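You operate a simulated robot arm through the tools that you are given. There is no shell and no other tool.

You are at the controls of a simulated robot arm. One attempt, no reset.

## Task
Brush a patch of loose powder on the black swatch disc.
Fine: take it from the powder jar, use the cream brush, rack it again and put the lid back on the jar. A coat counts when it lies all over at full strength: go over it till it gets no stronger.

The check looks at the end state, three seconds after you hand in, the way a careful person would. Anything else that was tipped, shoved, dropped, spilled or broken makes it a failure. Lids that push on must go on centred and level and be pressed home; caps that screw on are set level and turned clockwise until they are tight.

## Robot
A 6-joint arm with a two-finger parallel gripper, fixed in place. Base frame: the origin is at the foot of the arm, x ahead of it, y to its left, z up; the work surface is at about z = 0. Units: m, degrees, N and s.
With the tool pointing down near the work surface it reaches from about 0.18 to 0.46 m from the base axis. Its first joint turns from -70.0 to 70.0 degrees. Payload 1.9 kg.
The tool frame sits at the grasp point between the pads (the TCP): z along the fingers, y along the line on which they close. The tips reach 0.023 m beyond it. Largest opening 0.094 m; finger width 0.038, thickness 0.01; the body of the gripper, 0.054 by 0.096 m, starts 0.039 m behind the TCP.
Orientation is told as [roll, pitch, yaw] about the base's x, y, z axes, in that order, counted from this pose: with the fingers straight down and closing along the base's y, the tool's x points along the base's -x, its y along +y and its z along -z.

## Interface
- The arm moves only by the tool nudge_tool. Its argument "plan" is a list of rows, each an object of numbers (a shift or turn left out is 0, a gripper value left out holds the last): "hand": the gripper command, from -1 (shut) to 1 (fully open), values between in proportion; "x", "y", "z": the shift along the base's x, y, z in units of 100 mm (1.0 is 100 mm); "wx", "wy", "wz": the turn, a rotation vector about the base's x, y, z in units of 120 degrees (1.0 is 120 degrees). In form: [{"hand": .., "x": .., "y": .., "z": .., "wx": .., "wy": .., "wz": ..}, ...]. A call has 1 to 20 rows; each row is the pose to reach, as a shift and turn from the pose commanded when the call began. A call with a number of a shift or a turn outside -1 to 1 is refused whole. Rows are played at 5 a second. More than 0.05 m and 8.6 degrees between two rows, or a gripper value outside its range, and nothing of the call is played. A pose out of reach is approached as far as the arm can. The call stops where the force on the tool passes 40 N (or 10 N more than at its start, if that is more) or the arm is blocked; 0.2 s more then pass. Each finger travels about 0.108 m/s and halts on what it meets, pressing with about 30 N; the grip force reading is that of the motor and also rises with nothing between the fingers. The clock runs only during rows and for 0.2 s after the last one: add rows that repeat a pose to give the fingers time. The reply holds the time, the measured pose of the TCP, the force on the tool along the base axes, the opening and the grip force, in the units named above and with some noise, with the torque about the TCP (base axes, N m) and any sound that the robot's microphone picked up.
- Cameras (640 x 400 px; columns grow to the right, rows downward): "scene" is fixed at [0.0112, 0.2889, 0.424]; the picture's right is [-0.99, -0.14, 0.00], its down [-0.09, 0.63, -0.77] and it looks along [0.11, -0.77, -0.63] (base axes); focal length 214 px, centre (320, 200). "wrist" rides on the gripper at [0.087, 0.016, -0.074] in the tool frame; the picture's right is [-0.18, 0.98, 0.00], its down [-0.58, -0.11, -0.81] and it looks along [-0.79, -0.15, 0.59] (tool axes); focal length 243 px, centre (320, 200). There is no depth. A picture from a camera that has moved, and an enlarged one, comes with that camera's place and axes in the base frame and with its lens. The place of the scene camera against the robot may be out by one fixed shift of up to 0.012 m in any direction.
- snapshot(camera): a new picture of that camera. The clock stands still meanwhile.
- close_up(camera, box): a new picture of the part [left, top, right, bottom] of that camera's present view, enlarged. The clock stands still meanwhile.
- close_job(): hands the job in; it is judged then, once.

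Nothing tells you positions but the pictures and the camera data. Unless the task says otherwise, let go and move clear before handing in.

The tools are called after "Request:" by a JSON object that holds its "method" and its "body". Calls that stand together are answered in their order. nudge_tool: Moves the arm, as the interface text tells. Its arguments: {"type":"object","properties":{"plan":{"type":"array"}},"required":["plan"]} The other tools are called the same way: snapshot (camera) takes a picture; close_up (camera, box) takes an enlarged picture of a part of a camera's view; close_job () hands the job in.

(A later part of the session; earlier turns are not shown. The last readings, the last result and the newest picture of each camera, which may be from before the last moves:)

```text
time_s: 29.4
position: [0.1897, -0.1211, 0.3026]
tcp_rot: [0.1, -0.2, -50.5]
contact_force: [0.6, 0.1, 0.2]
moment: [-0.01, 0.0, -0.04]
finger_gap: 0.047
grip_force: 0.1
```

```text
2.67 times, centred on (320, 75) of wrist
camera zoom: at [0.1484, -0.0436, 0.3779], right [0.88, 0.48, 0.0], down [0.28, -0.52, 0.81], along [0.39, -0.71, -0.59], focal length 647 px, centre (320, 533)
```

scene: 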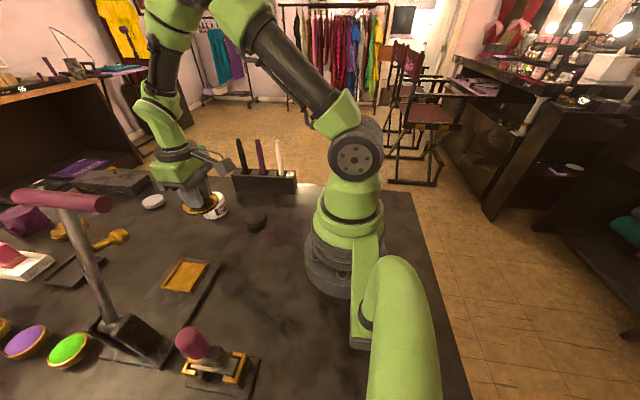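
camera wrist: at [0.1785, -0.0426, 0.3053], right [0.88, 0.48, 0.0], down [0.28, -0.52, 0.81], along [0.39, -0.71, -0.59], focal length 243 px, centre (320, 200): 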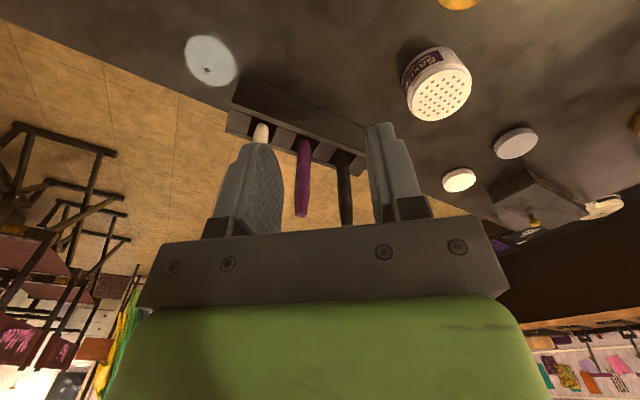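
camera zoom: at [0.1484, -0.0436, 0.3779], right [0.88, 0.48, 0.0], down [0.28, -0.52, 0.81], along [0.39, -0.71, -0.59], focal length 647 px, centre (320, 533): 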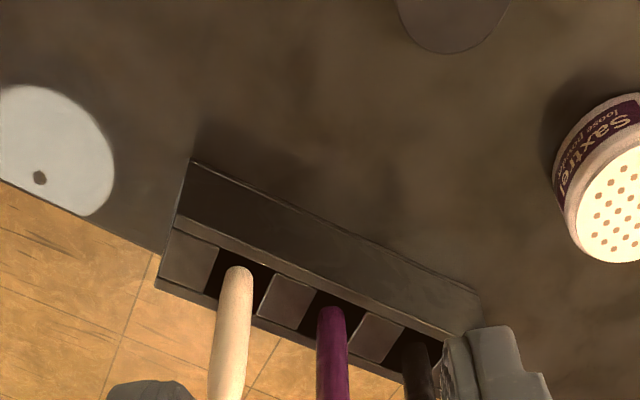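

Request:
{"method": "close_up", "body": {"camera": "wrist", "box": [240, 60, 400, 240]}}

Request:
{"method": "snapshot", "body": {"camera": "wrist"}}

```text
2.22 times, centred on (320, 150) of wrist
camera zoom: at [0.1484, -0.0436, 0.3779], right [0.88, 0.48, 0.0], down [0.28, -0.52, 0.81], along [0.39, -0.71, -0.59], focal length 539 px, centre (320, 311)
```

zoom: 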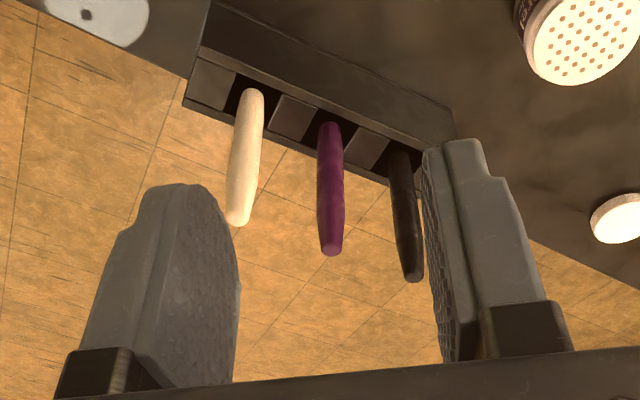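

```text
taken
camera wrist: at [0.1484, -0.0436, 0.3779], right [0.88, 0.48, 0.0], down [0.28, -0.52, 0.81], along [0.39, -0.71, -0.59], focal length 243 px, centre (320, 200)
```

wrist: 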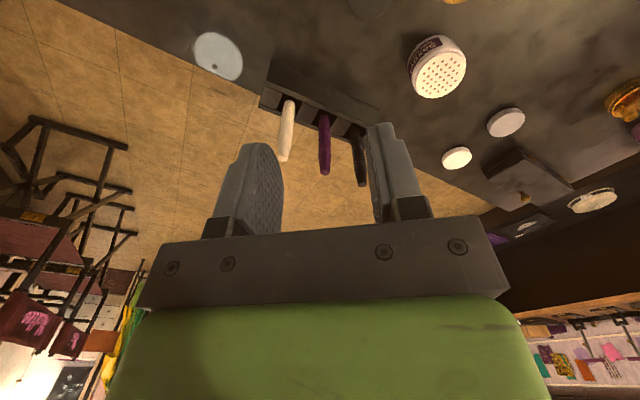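

Triangulation puts the cream brush upright at about (0.205,-0.239), with its top at z≈0.172. I'll move above it.

Request:
{"method": "nudge_tool", "body": {"plan": [{"x": 0.05, "y": -0.2}, {"x": 0.1, "y": -0.4}, {"x": 0.13, "y": -0.6}, {"x": 0.153, "y": -0.8}, {"x": 0.153, "y": -1.0}, {"x": 0.153, "y": -1.0}]}}

Request:
{"method": "nudge_tool", "body": {"plan": [{"y": -0.1, "z": -0.15}, {"y": -0.18, "z": -0.3}, {"y": -0.18, "z": -0.5}, {"y": -0.18, "z": -0.7}, {"y": -0.18, "z": -0.8}, {"y": -0.18, "z": -0.8}]}}

Request:
{"method": "snapshot", "body": {"camera": "wrist"}}

Request:
{"method": "close_up", "body": {"camera": "scene", "box": [220, 110, 310, 200]}}

```text
time_s: 30.8
position: [0.2059, -0.2189, 0.2994]
tcp_rot: [0.1, -0.2, -50.5]
contact_force: [-0.1, 0.3, 0.2]
moment: [0.01, 0.0, -0.03]
finger_gap: 0.0471
grip_force: 0.0
```

```text
time_s: 32.2
position: [0.2056, -0.2393, 0.2207]
tcp_rot: [0.0, -0.1, -50.5]
contact_force: [-0.1, -0.5, 0.2]
moment: [0.0, -0.02, -0.02]
finger_gap: 0.0469
grip_force: 0.0
```

```text
taken
camera wrist: at [0.1635, -0.1611, 0.2953], right [0.88, 0.48, 0.0], down [0.28, -0.52, 0.81], along [0.39, -0.71, -0.59], focal length 243 px, centre (320, 200)
```

wrist: 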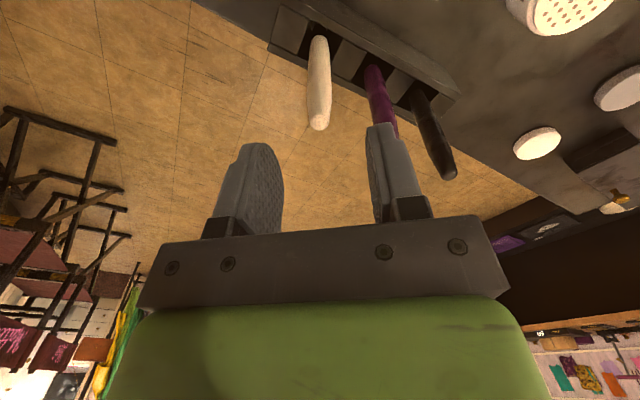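

```text
4.44 times, centred on (265, 155) of scene
camera zoom: at [0.0112, 0.2889, 0.424], right [-0.99, -0.14, 0.0], down [-0.09, 0.63, -0.77], along [0.11, -0.77, -0.63], focal length 953 px, centre (564, 400)
```

zoom: 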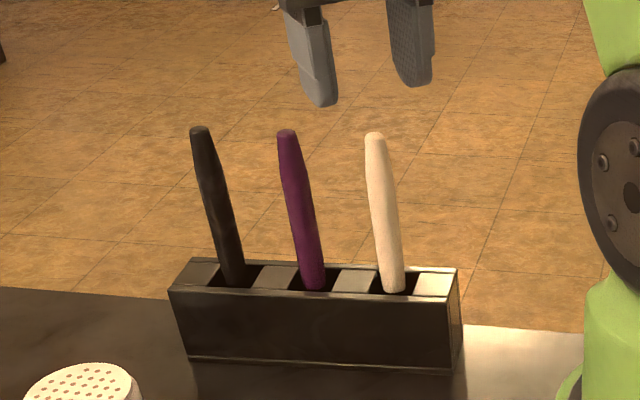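

The brush lies right on the tool axis. I'll lower to the grip height (TCP z≈0.142) and check before closing.

Request:
{"method": "nudge_tool", "body": {"plan": [{"z": -0.15}, {"z": -0.3}, {"z": -0.45}, {"z": -0.6}, {"z": -0.7}, {"z": -0.78}, {"z": -0.78}]}}

Request:
{"method": "snapshot", "body": {"camera": "wrist"}}

Request:
{"method": "close_up", "body": {"camera": "scene", "box": [220, 110, 310, 200]}}

```text
time_s: 33.8
position: [0.2058, -0.2373, 0.1428]
tcp_rot: [0.0, -0.2, -50.4]
contact_force: [-0.7, -0.4, 0.0]
moment: [-0.02, 0.01, 0.01]
finger_gap: 0.0467
grip_force: 0.1
```

```text
taken
camera wrist: at [0.1638, -0.1596, 0.2174], right [0.88, 0.48, 0.0], down [0.28, -0.52, 0.81], along [0.39, -0.71, -0.59], focal length 243 px, centre (320, 200)
```

wrist: 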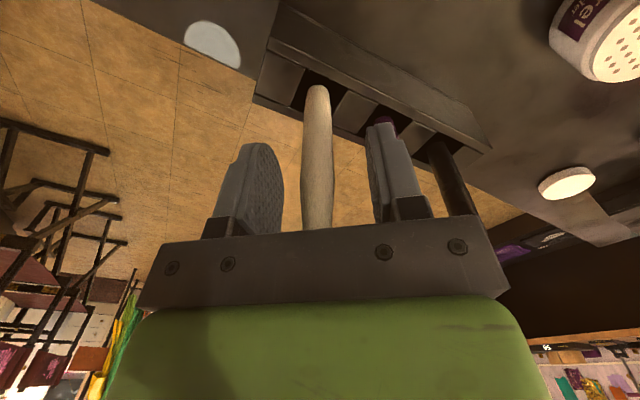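

```text
4.44 times, centred on (265, 155) of scene
camera zoom: at [0.0112, 0.2889, 0.424], right [-0.99, -0.14, 0.0], down [-0.09, 0.63, -0.77], along [0.11, -0.77, -0.63], focal length 953 px, centre (564, 400)
```

zoom: 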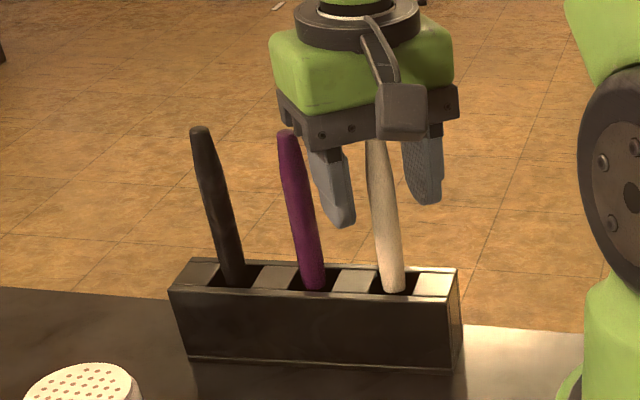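

The handle is centred between the fingers. I'll grip it and test-lift slightly.

Request:
{"method": "nudge_tool", "body": {"plan": [{"hand": -0.3}, {"hand": -0.6}, {"hand": -0.8}, {"hand": -1}, {"hand": -1}, {"hand": -1}]}}

Request:
{"method": "snapshot", "body": {"camera": "wrist"}}

Request:
{"method": "close_up", "body": {"camera": "scene", "box": [220, 110, 310, 200]}}

```text
time_s: 35.2
position: [0.2059, -0.2383, 0.1423]
tcp_rot: [0.0, -0.3, -50.5]
contact_force: [0.4, -0.2, 1.3]
moment: [0.01, 0.01, 0.0]
finger_gap: 0.0162
grip_force: 30.4
```

```text
taken
camera wrist: at [0.1638, -0.1596, 0.2176], right [0.88, 0.48, 0.0], down [0.28, -0.52, 0.81], along [0.39, -0.71, -0.59], focal length 243 px, centre (320, 200)
```

wrist: 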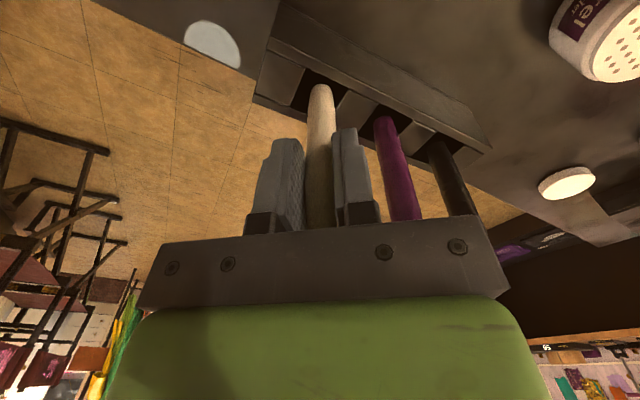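

```text
4.44 times, centred on (265, 155) of scene
camera zoom: at [0.0112, 0.2889, 0.424], right [-0.99, -0.14, 0.0], down [-0.09, 0.63, -0.77], along [0.11, -0.77, -0.63], focal length 953 px, centre (564, 400)
```

zoom: 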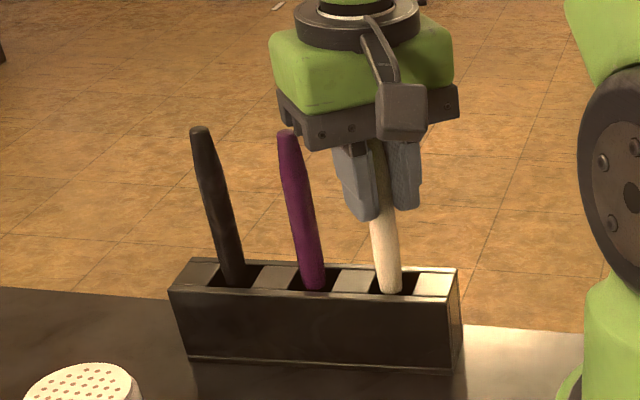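

The brush is gripped with a 16 mm gap. I'll lift it straight up.

Request:
{"method": "nudge_tool", "body": {"plan": [{"z": 0.1}, {"z": 0.25}, {"z": 0.4}, {"z": 0.55}, {"z": 0.7}, {"z": 0.85}, {"z": 1.0}, {"z": 1.0}]}}

Request:
{"method": "snapshot", "body": {"camera": "wrist"}}

Request:
{"method": "close_up", "body": {"camera": "scene", "box": [220, 80, 320, 200]}}

```text
time_s: 37.0
position: [0.2056, -0.2387, 0.2414]
tcp_rot: [0.1, -0.2, -50.5]
contact_force: [0.5, -0.3, -0.8]
moment: [0.0, 0.0, -0.02]
finger_gap: 0.0162
grip_force: 30.1
```

```text
taken
camera wrist: at [0.163, -0.1614, 0.317], right [0.88, 0.48, 0.0], down [0.28, -0.52, 0.81], along [0.39, -0.71, -0.59], focal length 243 px, centre (320, 200)
```

wrist: 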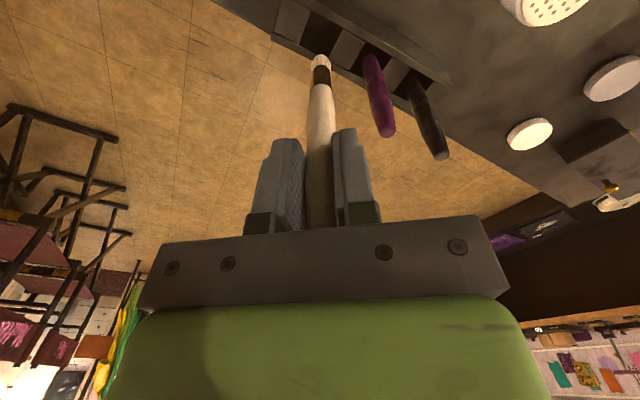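

```text
3.33 times, centred on (270, 140) of scene
camera zoom: at [0.0112, 0.2889, 0.424], right [-0.99, -0.14, 0.0], down [-0.09, 0.63, -0.77], along [0.11, -0.77, -0.63], focal length 715 px, centre (487, 400)
```

zoom: 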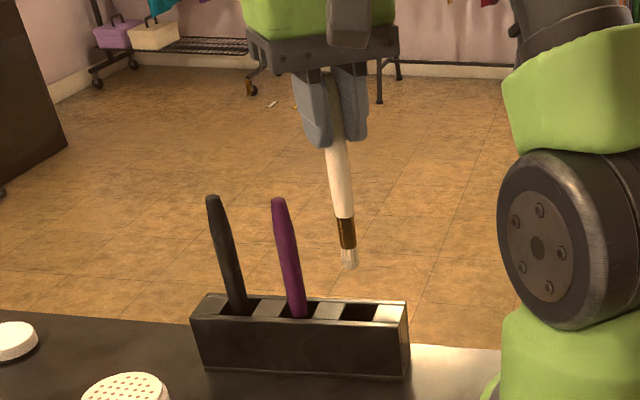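

Request:
{"method": "close_up", "body": {"camera": "wrist", "box": [280, 40, 360, 110]}}

Request:
{"method": "close_up", "body": {"camera": "scene", "box": [260, 120, 300, 170]}}

```text
5.71 times, centred on (320, 75) of wrist
camera zoom: at [0.163, -0.1614, 0.317], right [0.88, 0.48, 0.0], down [0.28, -0.52, 0.81], along [0.39, -0.71, -0.59], focal length 1386 px, centre (320, 914)
```

zoom: 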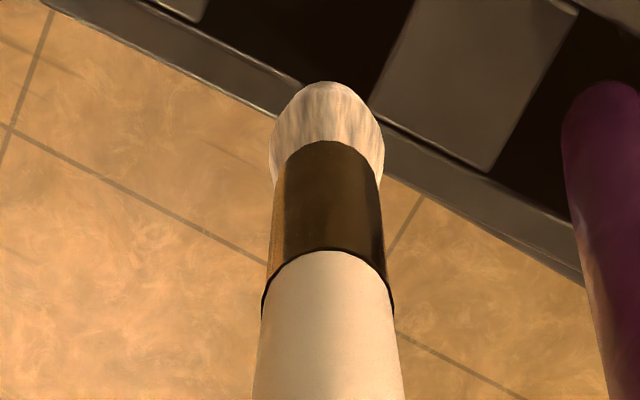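

```text
8.00 times, centred on (280, 145) of scene
camera zoom: at [0.0112, 0.2889, 0.424], right [-0.99, -0.14, 0.0], down [-0.09, 0.63, -0.77], along [0.11, -0.77, -0.63], focal length 1716 px, centre (640, 640)
```

zoom: 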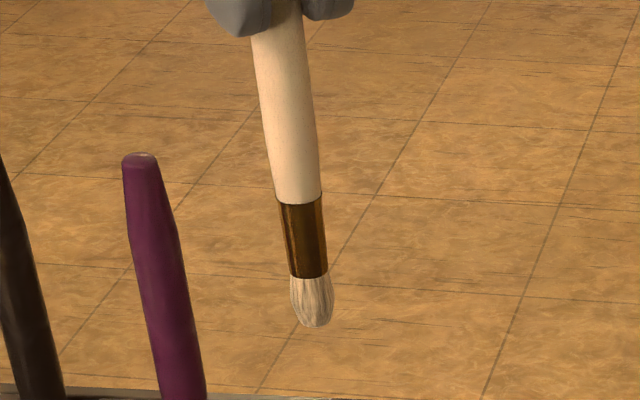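

The cream brush is clean, with its bristle tip about 0.128 m below the TCP. I'll carry it away from the rack toward +y, then over the jar.

Request:
{"method": "nudge_tool", "body": {"plan": [{"y": 0.2}, {"y": 0.4}, {"y": 0.6, "x": 0.1}, {"y": 0.8, "x": 0.25}, {"y": 1.0, "x": 0.4}, {"y": 1.0, "x": 0.6}, {"y": 1.0, "x": 0.8}, {"y": 1.0, "x": 0.8}]}}

Request:
{"method": "nudge_tool", "body": {"plan": [{"x": 0.2, "y": 0.1}, {"x": 0.4, "y": 0.2}, {"x": 0.6, "y": 0.277, "z": -0.1}, {"x": 0.84, "y": 0.277, "z": -0.25}, {"x": 0.84, "y": 0.277, "z": -0.4}, {"x": 0.84, "y": 0.277, "z": -0.4}]}}

Request:
{"method": "snapshot", "body": {"camera": "wrist"}}

Request:
{"method": "close_up", "body": {"camera": "scene", "box": [170, 140, 260, 230]}}

```text
time_s: 38.8
position: [0.284, -0.1384, 0.2413]
tcp_rot: [0.0, -0.2, -50.4]
contact_force: [0.4, -0.1, -0.3]
moment: [0.01, -0.03, -0.03]
finger_gap: 0.0165
grip_force: 29.9
```

```text
time_s: 40.2
position: [0.3682, -0.1122, 0.2008]
tcp_rot: [0.0, -0.2, -50.5]
contact_force: [-0.7, -0.4, 0.6]
moment: [0.02, -0.01, 0.0]
finger_gap: 0.0161
grip_force: 30.3
```

```text
taken
camera wrist: at [0.3273, -0.0333, 0.2764], right [0.88, 0.48, 0.0], down [0.28, -0.52, 0.81], along [0.39, -0.71, -0.59], focal length 243 px, centre (320, 200)
```

wrist: 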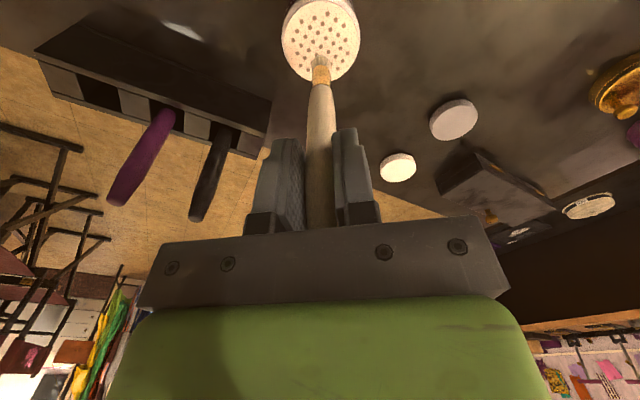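

```text
4.44 times, centred on (215, 185) of scene
camera zoom: at [0.0112, 0.2889, 0.424], right [-0.99, -0.14, 0.0], down [-0.09, 0.63, -0.77], along [0.11, -0.77, -0.63], focal length 953 px, centre (787, 267)
```

zoom: 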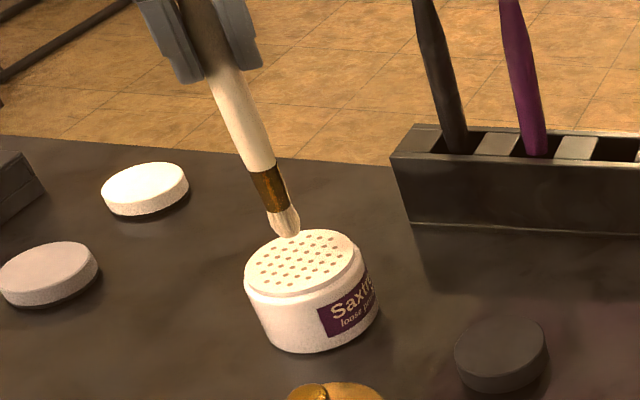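

Request:
{"method": "close_up", "body": {"camera": "wrist", "box": [260, 0, 380, 90]}}

Request:
{"method": "nudge_tool", "body": {"plan": [{"z": -0.08}, {"z": -0.14}, {"z": -0.18}, {"z": -0.22}, {"z": -0.22}]}}

Request:
{"method": "close_up", "body": {"camera": "wrist", "box": [260, 0, 380, 90]}}

Request:
{"method": "close_up", "body": {"camera": "scene", "box": [190, 170, 250, 220]}}

```text
4.44 times, centred on (320, 45) of wrist
camera zoom: at [0.3273, -0.0333, 0.2764], right [0.88, 0.48, 0.0], down [0.28, -0.52, 0.81], along [0.39, -0.71, -0.59], focal length 1078 px, centre (320, 889)
```

zoom: 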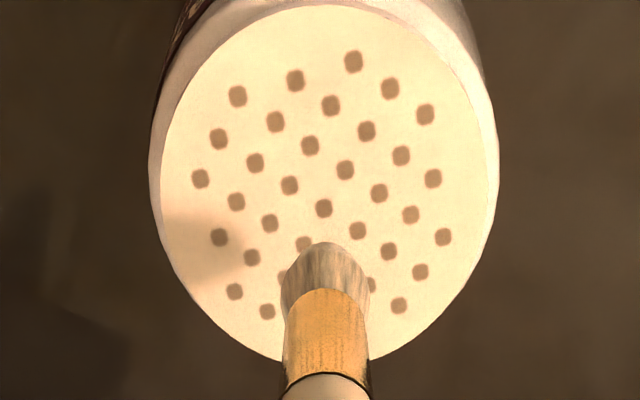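

```text
time_s: 41.4
position: [0.3708, -0.1111, 0.1812]
tcp_rot: [0.1, -0.3, -50.5]
contact_force: [0.8, -2.5, 19.4]
moment: [-0.44, -0.13, 0.03]
finger_gap: 0.0161
grip_force: 29.9
```

```text
4.44 times, centred on (320, 45) of wrist
camera zoom: at [0.3283, -0.0334, 0.2549], right [0.88, 0.48, 0.0], down [0.28, -0.51, 0.81], along [0.39, -0.71, -0.59], focal length 1078 px, centre (320, 889)
```

zoom: 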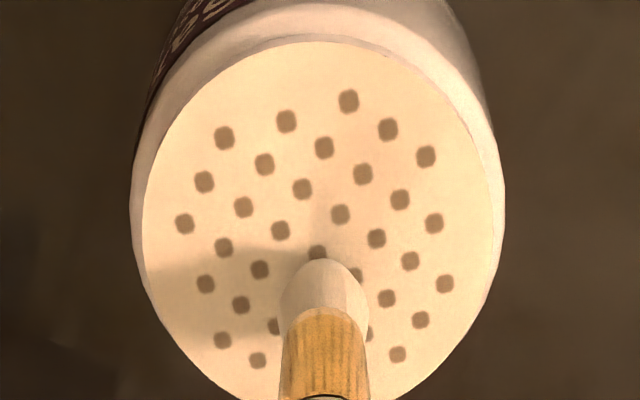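

```text
8.00 times, centred on (220, 195) of scene
camera zoom: at [0.0112, 0.2889, 0.424], right [-0.99, -0.14, 0.0], down [-0.09, 0.63, -0.77], along [0.11, -0.77, -0.63], focal length 1716 px, centre (1120, 240)
```

zoom: 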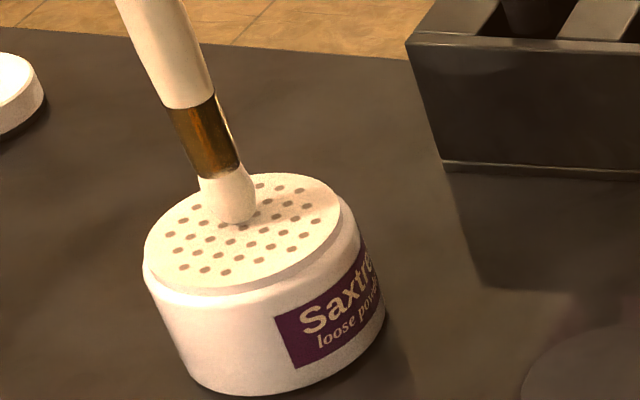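

The brush touched the sifter and its bristles turned smooth and pale, so it looks loaded. The contact is stiff, so I'll back off and inspect.

Request:
{"method": "nudge_tool", "body": {"plan": [{"z": 0.02}, {"z": 0.1}, {"z": 0.25}, {"z": 0.4}, {"z": 0.4}]}}

Request:
{"method": "close_up", "body": {"camera": "wrist", "box": [260, 0, 380, 90]}}

Request:
{"method": "close_up", "body": {"camera": "scene", "box": [190, 150, 250, 220]}}

```text
time_s: 42.6
position: [0.3696, -0.1107, 0.2203]
tcp_rot: [0.1, -0.2, -50.5]
contact_force: [-0.1, -0.7, -0.4]
moment: [0.01, -0.01, 0.01]
finger_gap: 0.0158
grip_force: 30.3
```

```text
4.44 times, centred on (320, 45) of wrist
camera zoom: at [0.3272, -0.033, 0.2956], right [0.88, 0.48, 0.0], down [0.28, -0.52, 0.81], along [0.39, -0.71, -0.59], focal length 1078 px, centre (320, 889)
```

zoom: 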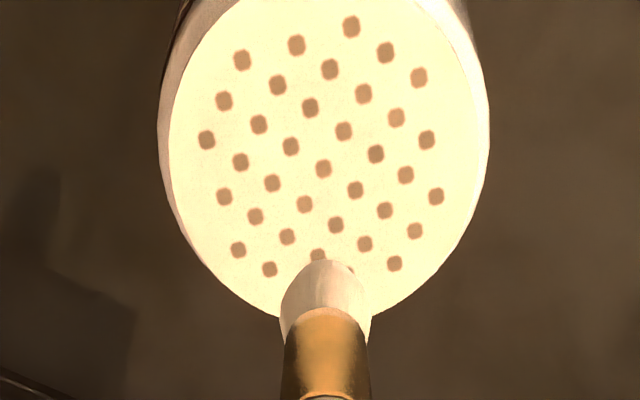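

```text
5.71 times, centred on (220, 185) of scene
camera zoom: at [0.0112, 0.2889, 0.424], right [-0.99, -0.14, 0.0], down [-0.09, 0.63, -0.77], along [0.11, -0.77, -0.63], focal length 1226 px, centre (891, 286)
```

zoom: 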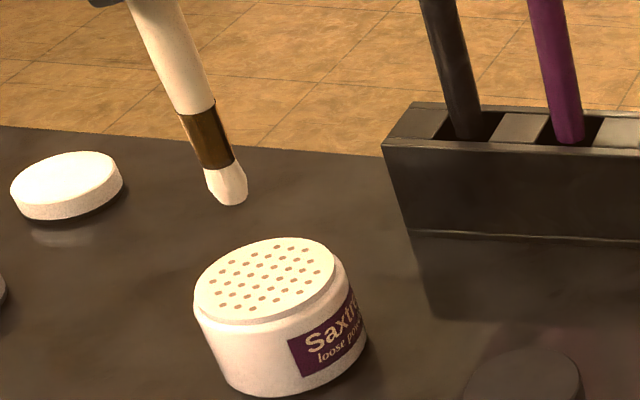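

The brush is loaded: its tip is coated pale. I'll bring it over the black disc and locate the disc precisely.

Request:
{"method": "nudge_tool", "body": {"plan": [{"x": -0.2}, {"x": -0.4, "y": 0.05}, {"x": -0.6, "y": 0.1}, {"x": -0.8, "y": 0.12}, {"x": -1.0, "y": 0.15}, {"x": -1.0, "y": 0.15}]}}

Request:
{"method": "nudge_tool", "body": {"plan": [{"x": -0.15}, {"x": -0.3}, {"x": -0.3, "z": -0.1}, {"x": -0.3, "z": -0.2}, {"x": -0.3, "z": -0.2}]}}

Request:
{"method": "snapshot", "body": {"camera": "wrist"}}

Request:
{"method": "close_up", "body": {"camera": "scene", "box": [220, 160, 300, 240]}}

```text
time_s: 44.0
position: [0.2688, -0.0964, 0.2213]
tcp_rot: [0.0, -0.3, -50.4]
contact_force: [0.7, 1.3, -0.5]
moment: [0.02, 0.0, 0.01]
finger_gap: 0.0159
grip_force: 29.6
```

```text
time_s: 45.2
position: [0.2392, -0.0949, 0.1999]
tcp_rot: [0.0, -0.2, -50.5]
contact_force: [-0.7, 0.7, 0.1]
moment: [0.04, -0.02, -0.02]
finger_gap: 0.0158
grip_force: 30.3
```

```text
taken
camera wrist: at [0.1969, -0.0175, 0.2757], right [0.88, 0.48, 0.0], down [0.28, -0.52, 0.81], along [0.39, -0.71, -0.59], focal length 243 px, centre (320, 200)
```

wrist: 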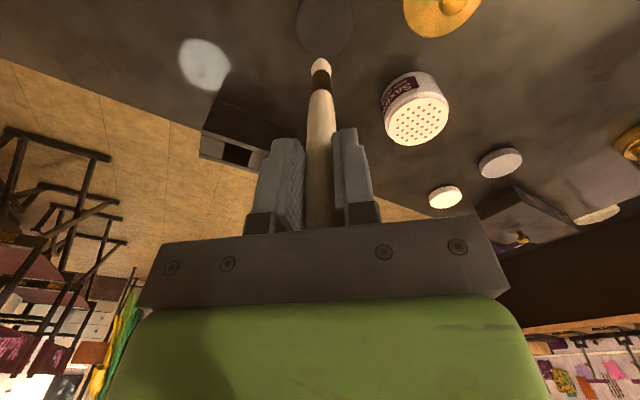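

```text
5.00 times, centred on (260, 200) of scene
camera zoom: at [0.0112, 0.2889, 0.424], right [-0.99, -0.14, 0.0], down [-0.09, 0.63, -0.77], along [0.11, -0.77, -0.63], focal length 1072 px, centre (620, 200)
```

zoom: 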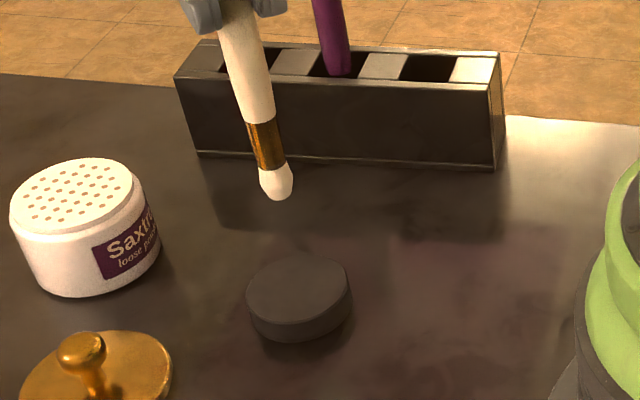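

Request:
{"method": "close_up", "body": {"camera": "wrist", "box": [260, 0, 380, 80]}}

```text
5.00 times, centred on (320, 40) of wrist
camera zoom: at [0.1969, -0.0175, 0.2757], right [0.88, 0.48, 0.0], down [0.28, -0.52, 0.81], along [0.39, -0.71, -0.59], focal length 1213 px, centre (320, 1000)
```

zoom: 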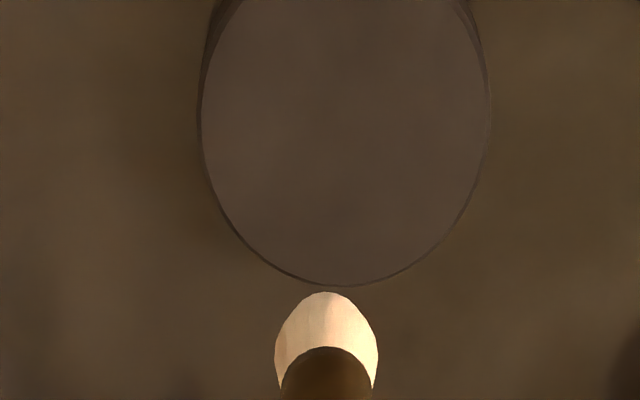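

The disc's centre is about (0.241,-0.089), with radius 26 mm. I'll centre over it and lower toward first contact.

Request:
{"method": "nudge_tool", "body": {"plan": [{"x": 0.018, "y": 0.056}, {"x": 0.018, "y": 0.056, "z": -0.15}, {"x": 0.018, "y": 0.056, "z": -0.3}, {"x": 0.018, "y": 0.056, "z": -0.4}, {"x": 0.018, "y": 0.056, "z": -0.42}, {"x": 0.018, "y": 0.056, "z": -0.42}]}}

Request:
{"method": "close_up", "body": {"camera": "scene", "box": [235, 190, 285, 235]}}

Request:
{"method": "close_up", "body": {"camera": "wrist", "box": [260, 0, 380, 80]}}

```text
time_s: 46.6
position: [0.2416, -0.0911, 0.1584]
tcp_rot: [0.1, -0.3, -50.5]
contact_force: [-0.5, 0.0, -0.2]
moment: [-0.03, -0.06, 0.02]
finger_gap: 0.0162
grip_force: 30.3
```

```text
8.89 times, centred on (260, 212) of scene
camera zoom: at [0.0112, 0.2889, 0.424], right [-0.99, -0.14, 0.0], down [-0.09, 0.63, -0.77], along [0.11, -0.77, -0.63], focal length 1906 px, centre (853, 89)
```

zoom: 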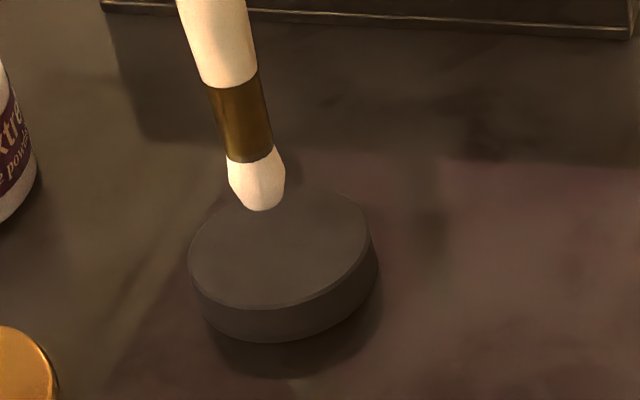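

```text
5.00 times, centred on (320, 40) of wrist
camera zoom: at [0.1996, -0.0127, 0.2329], right [0.88, 0.48, 0.0], down [0.28, -0.52, 0.81], along [0.39, -0.71, -0.59], focal length 1213 px, centre (320, 1000)
```

zoom: 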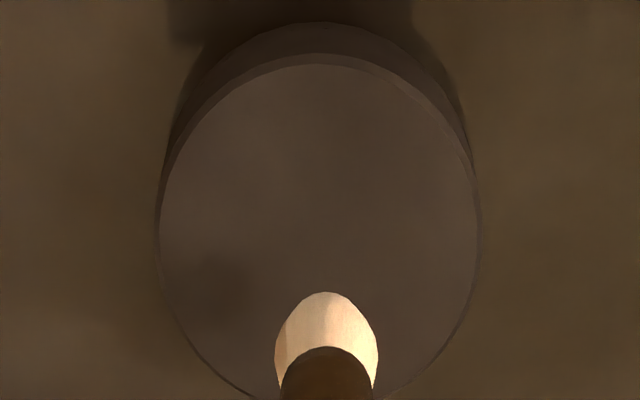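

The brush is centred over the disc. I'll step down to find contact.

Request:
{"method": "nudge_tool", "body": {"plan": [{"z": -0.02}, {"z": -0.04}, {"z": -0.04}]}}

Request:
{"method": "nudge_tool", "body": {"plan": [{"z": -0.01}, {"z": -0.02}, {"z": -0.02}]}}

Request:
{"method": "nudge_tool", "body": {"plan": [{"z": -0.01}, {"z": -0.02}, {"z": -0.02}]}}

```text
time_s: 47.4
position: [0.2429, -0.0913, 0.1544]
tcp_rot: [0.0, -0.2, -50.5]
contact_force: [0.3, -1.4, 0.1]
moment: [-0.03, -0.02, -0.04]
finger_gap: 0.0162
grip_force: 29.9
```

```text
time_s: 48.2
position: [0.2426, -0.0906, 0.152]
tcp_rot: [0.0, -0.3, -50.5]
contact_force: [-0.4, 0.1, 0.3]
moment: [0.01, 0.01, 0.0]
finger_gap: 0.0158
grip_force: 30.0
```

```text
time_s: 49.0
position: [0.2416, -0.0897, 0.1518]
tcp_rot: [0.0, -0.2, -50.6]
contact_force: [-1.1, -0.3, 0.3]
moment: [0.0, -0.02, 0.0]
finger_gap: 0.0161
grip_force: 29.7
```

Request:
{"method": "nudge_tool", "body": {"plan": [{"z": -0.01}, {"z": -0.015}, {"z": -0.015}]}}

Request:
{"method": "close_up", "body": {"camera": "scene", "box": [235, 190, 285, 235]}}

```text
time_s: 49.8
position: [0.2426, -0.0899, 0.1479]
tcp_rot: [0.0, -0.2, -50.6]
contact_force: [0.5, 0.6, -0.2]
moment: [0.01, -0.01, 0.01]
finger_gap: 0.0159
grip_force: 29.8
```

```text
8.89 times, centred on (260, 212) of scene
camera zoom: at [0.0112, 0.2889, 0.424], right [-0.99, -0.14, 0.0], down [-0.09, 0.63, -0.77], along [0.11, -0.77, -0.63], focal length 1906 px, centre (853, 89)
```

zoom: 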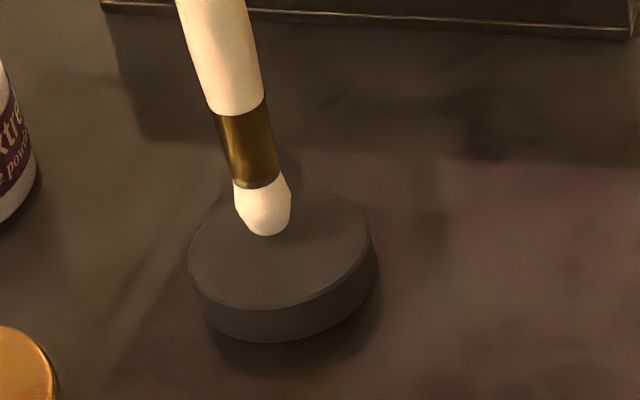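

Request:
{"method": "nudge_tool", "body": {"plan": [{"z": -0.01}, {"z": -0.02}, {"z": -0.02}]}}

Request:
{"method": "nudge_tool", "body": {"plan": [{"z": -0.01}, {"z": -0.015}, {"z": -0.015}]}}

Request:
{"method": "close_up", "body": {"camera": "scene", "box": [235, 190, 285, 235]}}

```text
time_s: 50.6
position: [0.2421, -0.0914, 0.1454]
tcp_rot: [0.1, -0.2, -50.5]
contact_force: [-0.2, -0.4, 0.9]
moment: [-0.06, -0.01, 0.01]
finger_gap: 0.0161
grip_force: 30.2
```

```text
time_s: 51.4
position: [0.2417, -0.0896, 0.1464]
tcp_rot: [0.1, -0.3, -50.6]
contact_force: [-1.2, -1.9, 20.2]
moment: [-0.31, -0.07, -0.01]
finger_gap: 0.016
grip_force: 30.1
```

```text
8.89 times, centred on (260, 212) of scene
camera zoom: at [0.0112, 0.2889, 0.424], right [-0.99, -0.14, 0.0], down [-0.09, 0.63, -0.77], along [0.11, -0.77, -0.63], focal length 1906 px, centre (853, 89)
```

zoom: 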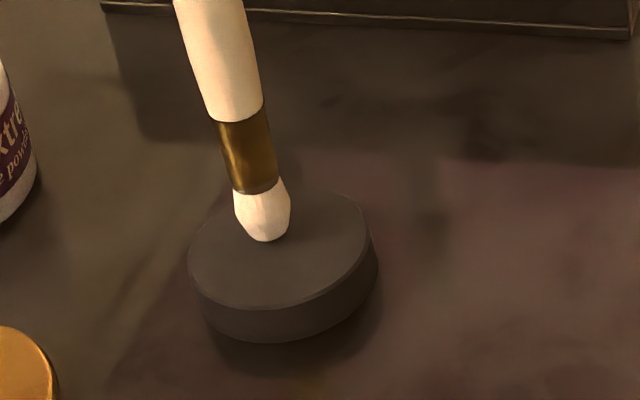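

Contact is at TCP z≈0.1465 with 20 N, which is too hard. I'll ease off to a light touch and make a short test stroke.

Request:
{"method": "nudge_tool", "body": {"plan": [{"z": 0.008}, {"z": 0.008, "x": 0.03}, {"z": 0.008, "x": 0.06}, {"z": 0.008, "x": 0.1}, {"z": 0.008, "x": 0.1}]}}

Request:
{"method": "close_up", "body": {"camera": "scene", "box": [235, 190, 285, 235]}}

Request:
{"method": "close_up", "body": {"camera": "wrist", "box": [260, 0, 380, 80]}}

```text
time_s: 52.6
position: [0.2527, -0.0897, 0.1465]
tcp_rot: [-0.1, -0.2, -50.5]
contact_force: [-0.1, -0.1, -0.4]
moment: [0.0, -0.01, -0.03]
finger_gap: 0.016
grip_force: 30.1
```

```text
8.89 times, centred on (260, 212) of scene
camera zoom: at [0.0112, 0.2889, 0.424], right [-0.99, -0.14, 0.0], down [-0.09, 0.63, -0.77], along [0.11, -0.77, -0.63], focal length 1906 px, centre (853, 89)
```

zoom: 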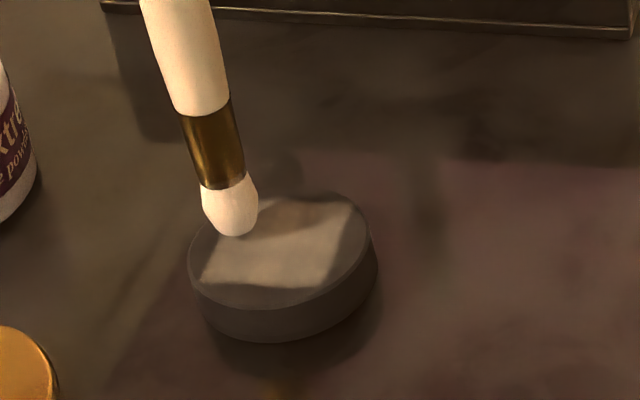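

```text
5.00 times, centred on (320, 40) of wrist
camera zoom: at [0.21, -0.0121, 0.2214], right [0.88, 0.48, 0.0], down [0.28, -0.52, 0.81], along [0.39, -0.71, -0.59], focal length 1213 px, centre (320, 1000)
```

zoom: 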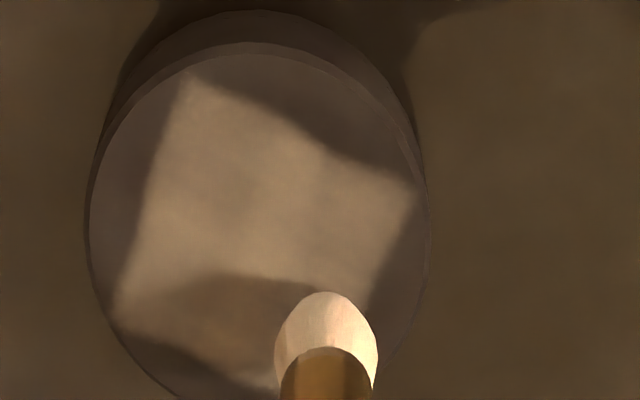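

A faint square patch appeared on the disc, so the coat builds up as I brush. I'll lower slightly to a light contact and go over the patch in a serpentine pattern.

Request:
{"method": "nudge_tool", "body": {"plan": [{"z": -0.004}, {"z": -0.004, "x": 0.05, "y": -0.08}, {"z": -0.004, "x": 0.05, "y": -0.15}, {"z": -0.004, "x": 0.05, "y": -0.05}, {"z": -0.004, "x": 0.05, "y": 0.05}, {"z": -0.004, "x": 0.05, "y": 0.15}, {"z": -0.004, "x": -0.03, "y": 0.15}, {"z": -0.004, "x": -0.03, "y": 0.05}, {"z": -0.004, "x": -0.03, "y": -0.05}, {"z": -0.004, "x": -0.03, "y": -0.15}, {"z": -0.004, "x": -0.1, "y": -0.15}, {"z": -0.004, "x": -0.1, "y": -0.05}, {"z": -0.004, "x": -0.1, "y": 0.05}, {"z": -0.004, "x": -0.1, "y": 0.15}, {"z": -0.004, "x": -0.17, "y": 0.15}, {"z": -0.004, "x": -0.17, "y": 0.05}, {"z": -0.004, "x": -0.17, "y": -0.05}, {"z": -0.004, "x": -0.17, "y": -0.15}, {"z": -0.004, "x": -0.24, "y": -0.12}, {"z": -0.004, "x": -0.24, "y": 0.0}]}}

Request:
{"method": "close_up", "body": {"camera": "scene", "box": [235, 190, 285, 235]}}

Request:
{"method": "close_up", "body": {"camera": "wrist", "box": [260, 0, 380, 80]}}

```text
time_s: 56.8
position: [0.2279, -0.0904, 0.1456]
tcp_rot: [0.0, -0.1, -50.5]
contact_force: [0.5, 0.3, -1.1]
moment: [0.0, -0.01, 0.02]
finger_gap: 0.016
grip_force: 30.1
```

```text
8.89 times, centred on (260, 212) of scene
camera zoom: at [0.0112, 0.2889, 0.424], right [-0.99, -0.14, 0.0], down [-0.09, 0.63, -0.77], along [0.11, -0.77, -0.63], focal length 1906 px, centre (853, 89)
```

zoom: 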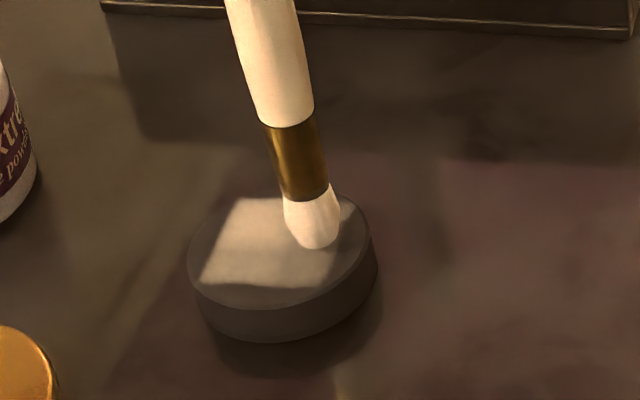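

```text
5.00 times, centred on (320, 40) of wrist
camera zoom: at [0.1855, -0.0125, 0.2206], right [0.88, 0.48, 0.0], down [0.28, -0.52, 0.81], along [0.39, -0.71, -0.59], focal length 1213 px, centre (320, 1000)
```

zoom: 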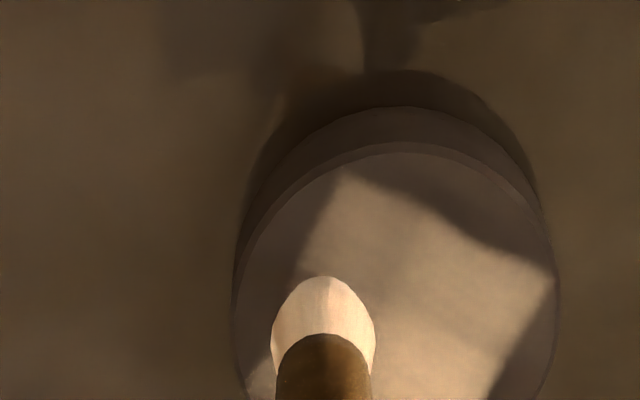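

The patch looks stronger in places. I'll lift the brush clear to inspect the coat and the bristles.

Request:
{"method": "nudge_tool", "body": {"plan": [{"z": 0.1, "y": -0.05}, {"z": 0.25, "y": -0.15}, {"z": 0.4, "y": -0.3}, {"z": 0.4, "y": -0.4}, {"z": 0.4, "y": -0.4}]}}

Request:
{"method": "close_up", "body": {"camera": "scene", "box": [235, 190, 285, 235]}}

Request:
{"method": "snapshot", "body": {"camera": "wrist"}}

Request:
{"method": "close_up", "body": {"camera": "wrist", "box": [280, 30, 360, 100]}}

```text
time_s: 58.0
position: [0.2272, -0.1297, 0.1866]
tcp_rot: [0.0, -0.3, -50.5]
contact_force: [0.0, 0.2, 0.9]
moment: [-0.02, 0.04, 0.0]
finger_gap: 0.0162
grip_force: 29.3
```

```text
8.89 times, centred on (260, 212) of scene
camera zoom: at [0.0112, 0.2889, 0.424], right [-0.99, -0.14, 0.0], down [-0.09, 0.63, -0.77], along [0.11, -0.77, -0.63], focal length 1906 px, centre (853, 89)
```

zoom: 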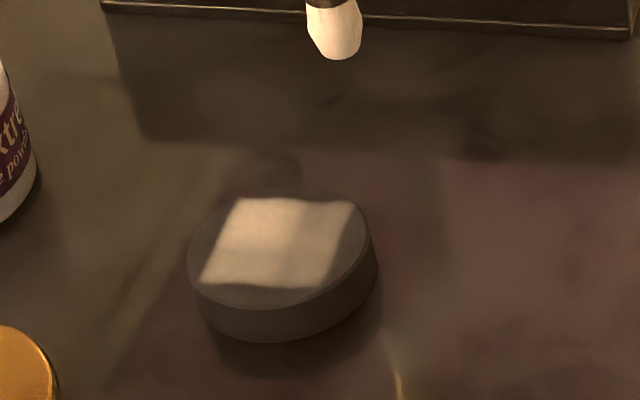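

```text
taken
camera wrist: at [0.1856, -0.0525, 0.2611], right [0.88, 0.48, 0.0], down [0.28, -0.52, 0.81], along [0.39, -0.71, -0.59], focal length 243 px, centre (320, 200)
```

wrist: 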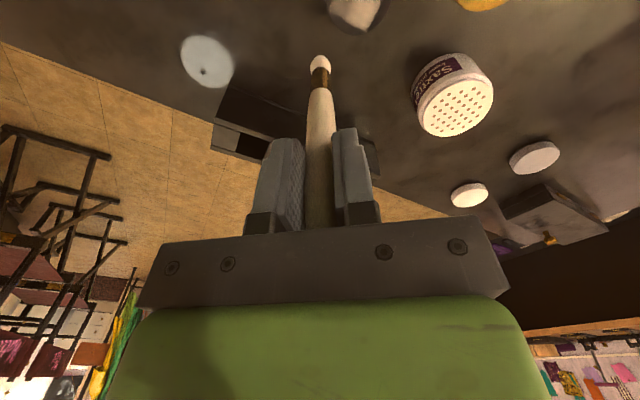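

```text
5.71 times, centred on (320, 65) of wrist
camera zoom: at [0.1856, -0.0525, 0.2611], right [0.88, 0.48, 0.0], down [0.28, -0.52, 0.81], along [0.39, -0.71, -0.59], focal length 1386 px, centre (320, 971)
```

zoom: 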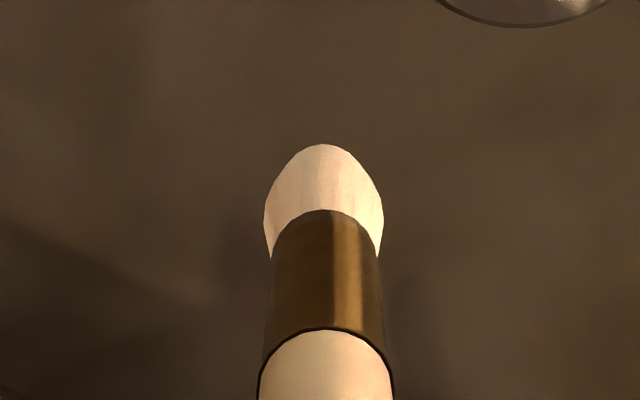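

The patch is building well and is about 33 mm square, centred on the disc. I'll make another pass crosswise.

Request:
{"method": "nudge_tool", "body": {"plan": [{"y": 0.2, "z": -0.1}, {"y": 0.4, "x": 0.138, "z": -0.25}, {"y": 0.4, "x": 0.138, "z": -0.38}, {"y": 0.4, "x": 0.138, "z": -0.402}, {"y": 0.25, "x": -0.01, "z": -0.402}, {"y": 0.25, "x": 0.138, "z": -0.402}, {"y": 0.25, "x": 0.288, "z": -0.402}, {"y": 0.32, "x": 0.288, "z": -0.402}, {"y": 0.32, "x": 0.138, "z": -0.402}, {"y": 0.32, "x": -0.01, "z": -0.402}, {"y": 0.4, "x": -0.01, "z": -0.402}, {"y": 0.4, "x": 0.138, "z": -0.402}, {"y": 0.4, "x": 0.288, "z": -0.402}, {"y": 0.48, "x": 0.288, "z": -0.402}, {"y": 0.48, "x": 0.138, "z": -0.402}, {"y": 0.48, "x": -0.01, "z": -0.402}, {"y": 0.55, "x": -0.01, "z": -0.402}, {"y": 0.55, "x": 0.138, "z": -0.402}, {"y": 0.55, "x": 0.288, "z": -0.402}, {"y": 0.4, "x": 0.138, "z": -0.402}]}}

Request:
{"method": "nudge_tool", "body": {"plan": [{"z": 0.1, "y": -0.05}, {"z": 0.25, "y": -0.15}, {"z": 0.4, "y": -0.3}, {"z": 0.4, "y": -0.4}, {"z": 0.4, "y": -0.4}]}}

Request:
{"method": "close_up", "body": {"camera": "scene", "box": [235, 190, 285, 235]}}

Request:
{"method": "close_up", "body": {"camera": "wrist", "box": [260, 0, 380, 80]}}

```text
time_s: 62.2
position: [0.2411, -0.0914, 0.1464]
tcp_rot: [0.0, -0.3, -50.4]
contact_force: [-0.2, 1.3, -0.7]
moment: [0.02, -0.03, 0.01]
finger_gap: 0.016
grip_force: 29.7
```

```text
time_s: 63.4
position: [0.241, -0.13, 0.1838]
tcp_rot: [0.0, -0.2, -50.5]
contact_force: [0.1, 0.4, 0.4]
moment: [0.03, -0.01, 0.01]
finger_gap: 0.016
grip_force: 29.8
```

```text
8.89 times, centred on (260, 212) of scene
camera zoom: at [0.0112, 0.2889, 0.424], right [-0.99, -0.14, 0.0], down [-0.09, 0.63, -0.77], along [0.11, -0.77, -0.63], focal length 1906 px, centre (853, 89)
```

zoom: 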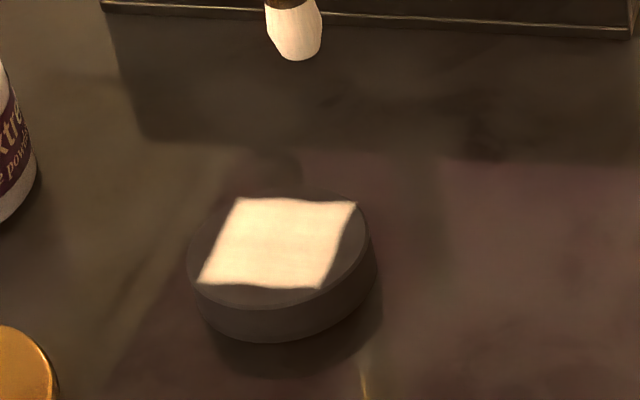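

```text
5.00 times, centred on (320, 40) of wrist
camera zoom: at [0.1988, -0.0525, 0.2595], right [0.88, 0.48, 0.0], down [0.28, -0.52, 0.81], along [0.39, -0.71, -0.59], focal length 1213 px, centre (320, 1000)
```

zoom: 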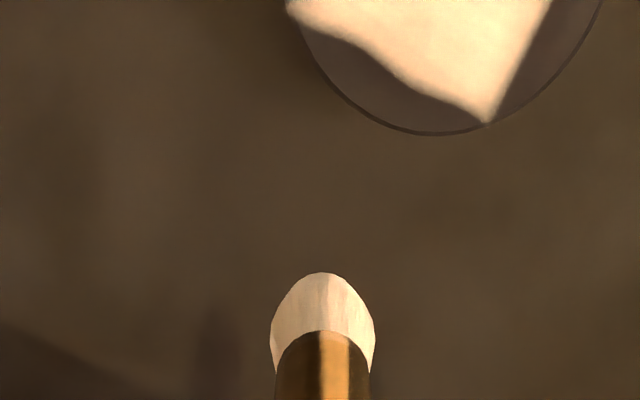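

The coat is much stronger now. I'll make one more full pass to see whether it still gains.

Request:
{"method": "nudge_tool", "body": {"plan": [{"y": 0.2, "z": -0.1}, {"y": 0.4, "x": 0.0, "z": -0.25}, {"y": 0.4, "x": 0.0, "z": -0.38}, {"y": 0.4, "x": 0.0, "z": -0.402}, {"y": 0.25, "x": 0.15, "z": -0.402}, {"y": 0.4, "x": 0.15, "z": -0.402}, {"y": 0.55, "x": 0.15, "z": -0.402}, {"y": 0.55, "x": 0.08, "z": -0.402}, {"y": 0.4, "x": 0.08, "z": -0.402}, {"y": 0.25, "x": 0.08, "z": -0.402}, {"y": 0.25, "x": 0.0, "z": -0.402}, {"y": 0.4, "x": 0.0, "z": -0.402}, {"y": 0.55, "x": 0.0, "z": -0.402}, {"y": 0.55, "x": -0.08, "z": -0.402}, {"y": 0.4, "x": -0.08, "z": -0.402}, {"y": 0.25, "x": -0.08, "z": -0.402}, {"y": 0.25, "x": -0.15, "z": -0.402}, {"y": 0.4, "x": -0.15, "z": -0.402}, {"y": 0.55, "x": -0.15, "z": -0.402}, {"y": 0.4, "x": 0.0, "z": -0.402}]}}

Request:
{"method": "nudge_tool", "body": {"plan": [{"z": 0.1, "y": -0.05}, {"z": 0.25, "y": -0.15}, {"z": 0.4, "y": -0.3}, {"z": 0.4, "y": -0.4}, {"z": 0.4, "y": -0.4}]}}

Request:
{"method": "close_up", "body": {"camera": "scene", "box": [235, 190, 285, 235]}}

Request:
{"method": "close_up", "body": {"camera": "wrist", "box": [260, 0, 380, 80]}}

```text
time_s: 67.6
position: [0.2408, -0.09, 0.1466]
tcp_rot: [0.0, -0.3, -50.5]
contact_force: [-0.9, 0.0, -0.3]
moment: [0.01, 0.0, -0.02]
finger_gap: 0.0163
grip_force: 30.0
```

```text
time_s: 68.8
position: [0.242, -0.1298, 0.1838]
tcp_rot: [0.0, -0.3, -50.6]
contact_force: [0.0, -0.1, 0.0]
moment: [-0.02, -0.04, 0.0]
finger_gap: 0.0163
grip_force: 30.1
```

```text
8.89 times, centred on (260, 212) of scene
camera zoom: at [0.0112, 0.2889, 0.424], right [-0.99, -0.14, 0.0], down [-0.09, 0.63, -0.77], along [0.11, -0.77, -0.63], focal length 1906 px, centre (853, 89)
```

zoom: 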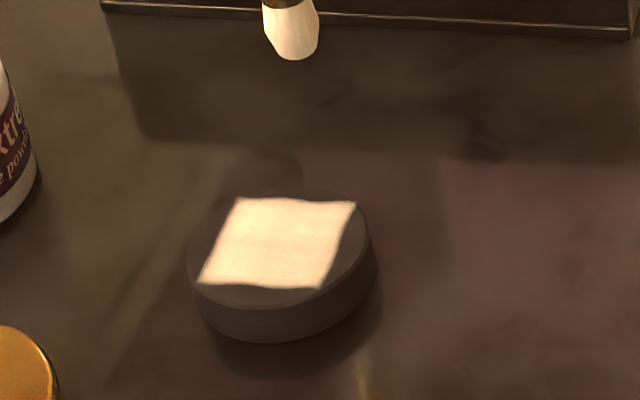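

```text
5.00 times, centred on (320, 40) of wrist
camera zoom: at [0.1996, -0.0524, 0.2597], right [0.88, 0.48, 0.0], down [0.28, -0.52, 0.81], along [0.39, -0.71, -0.59], focal length 1213 px, centre (320, 1000)
```

zoom: 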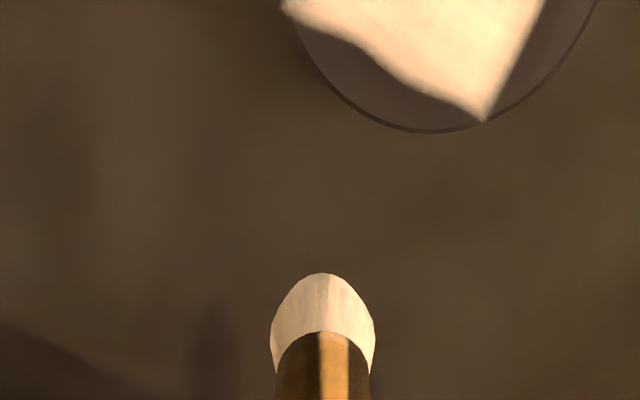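

The coat looks unchanged from the last pass. To rule out a brush that has run out, I'll reload it at the jar and make another pass to compare.

Request:
{"method": "nudge_tool", "body": {"plan": [{"z": 0.2}, {"z": 0.38}, {"z": 0.38, "x": 0.25, "y": 0.05}, {"z": 0.38, "x": 0.5, "y": 0.1}, {"z": 0.38, "x": 0.75, "y": 0.15}, {"z": 0.38, "x": 1.0, "y": 0.17}, {"z": 0.38, "x": 1.0, "y": 0.17}]}}

Request:
{"method": "nudge_tool", "body": {"plan": [{"x": 0.15}, {"x": 0.28, "y": 0.02}, {"x": 0.28, "y": 0.02, "z": -0.15}, {"x": 0.28, "y": 0.02, "z": -0.3}, {"x": 0.28, "y": 0.02, "z": -0.38}, {"x": 0.28, "y": 0.02, "z": -0.42}, {"x": 0.28, "y": 0.02, "z": -0.42}]}}

Request:
{"method": "close_up", "body": {"camera": "scene", "box": [190, 170, 250, 220]}}

Request:
{"method": "close_up", "body": {"camera": "wrist", "box": [260, 0, 380, 90]}}

```text
time_s: 70.4
position: [0.3414, -0.1131, 0.2223]
tcp_rot: [0.0, -0.2, -50.5]
contact_force: [-0.5, 0.1, -0.3]
moment: [-0.06, -0.02, 0.0]
finger_gap: 0.0162
grip_force: 29.9
```

```text
time_s: 72.0
position: [0.3682, -0.1108, 0.1816]
tcp_rot: [0.0, -0.2, -50.4]
contact_force: [0.7, 0.0, -0.1]
moment: [-0.04, 0.0, 0.0]
finger_gap: 0.0162
grip_force: 29.8
```

```text
8.00 times, centred on (220, 195) of scene
camera zoom: at [0.0112, 0.2889, 0.424], right [-0.99, -0.14, 0.0], down [-0.09, 0.63, -0.77], along [0.11, -0.77, -0.63], focal length 1716 px, centre (1120, 240)
```

zoom: 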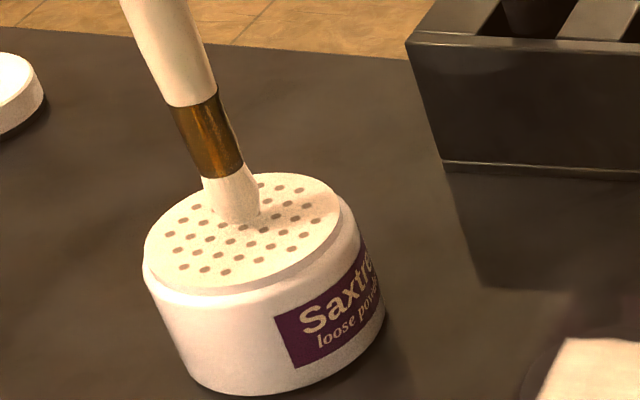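

```text
4.44 times, centred on (320, 45) of wrist
camera zoom: at [0.3265, -0.033, 0.2563], right [0.88, 0.48, 0.0], down [0.28, -0.52, 0.81], along [0.39, -0.71, -0.59], focal length 1078 px, centre (320, 889)
```

zoom: 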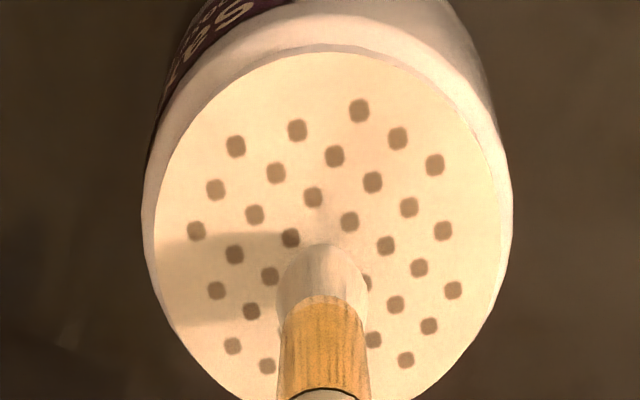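

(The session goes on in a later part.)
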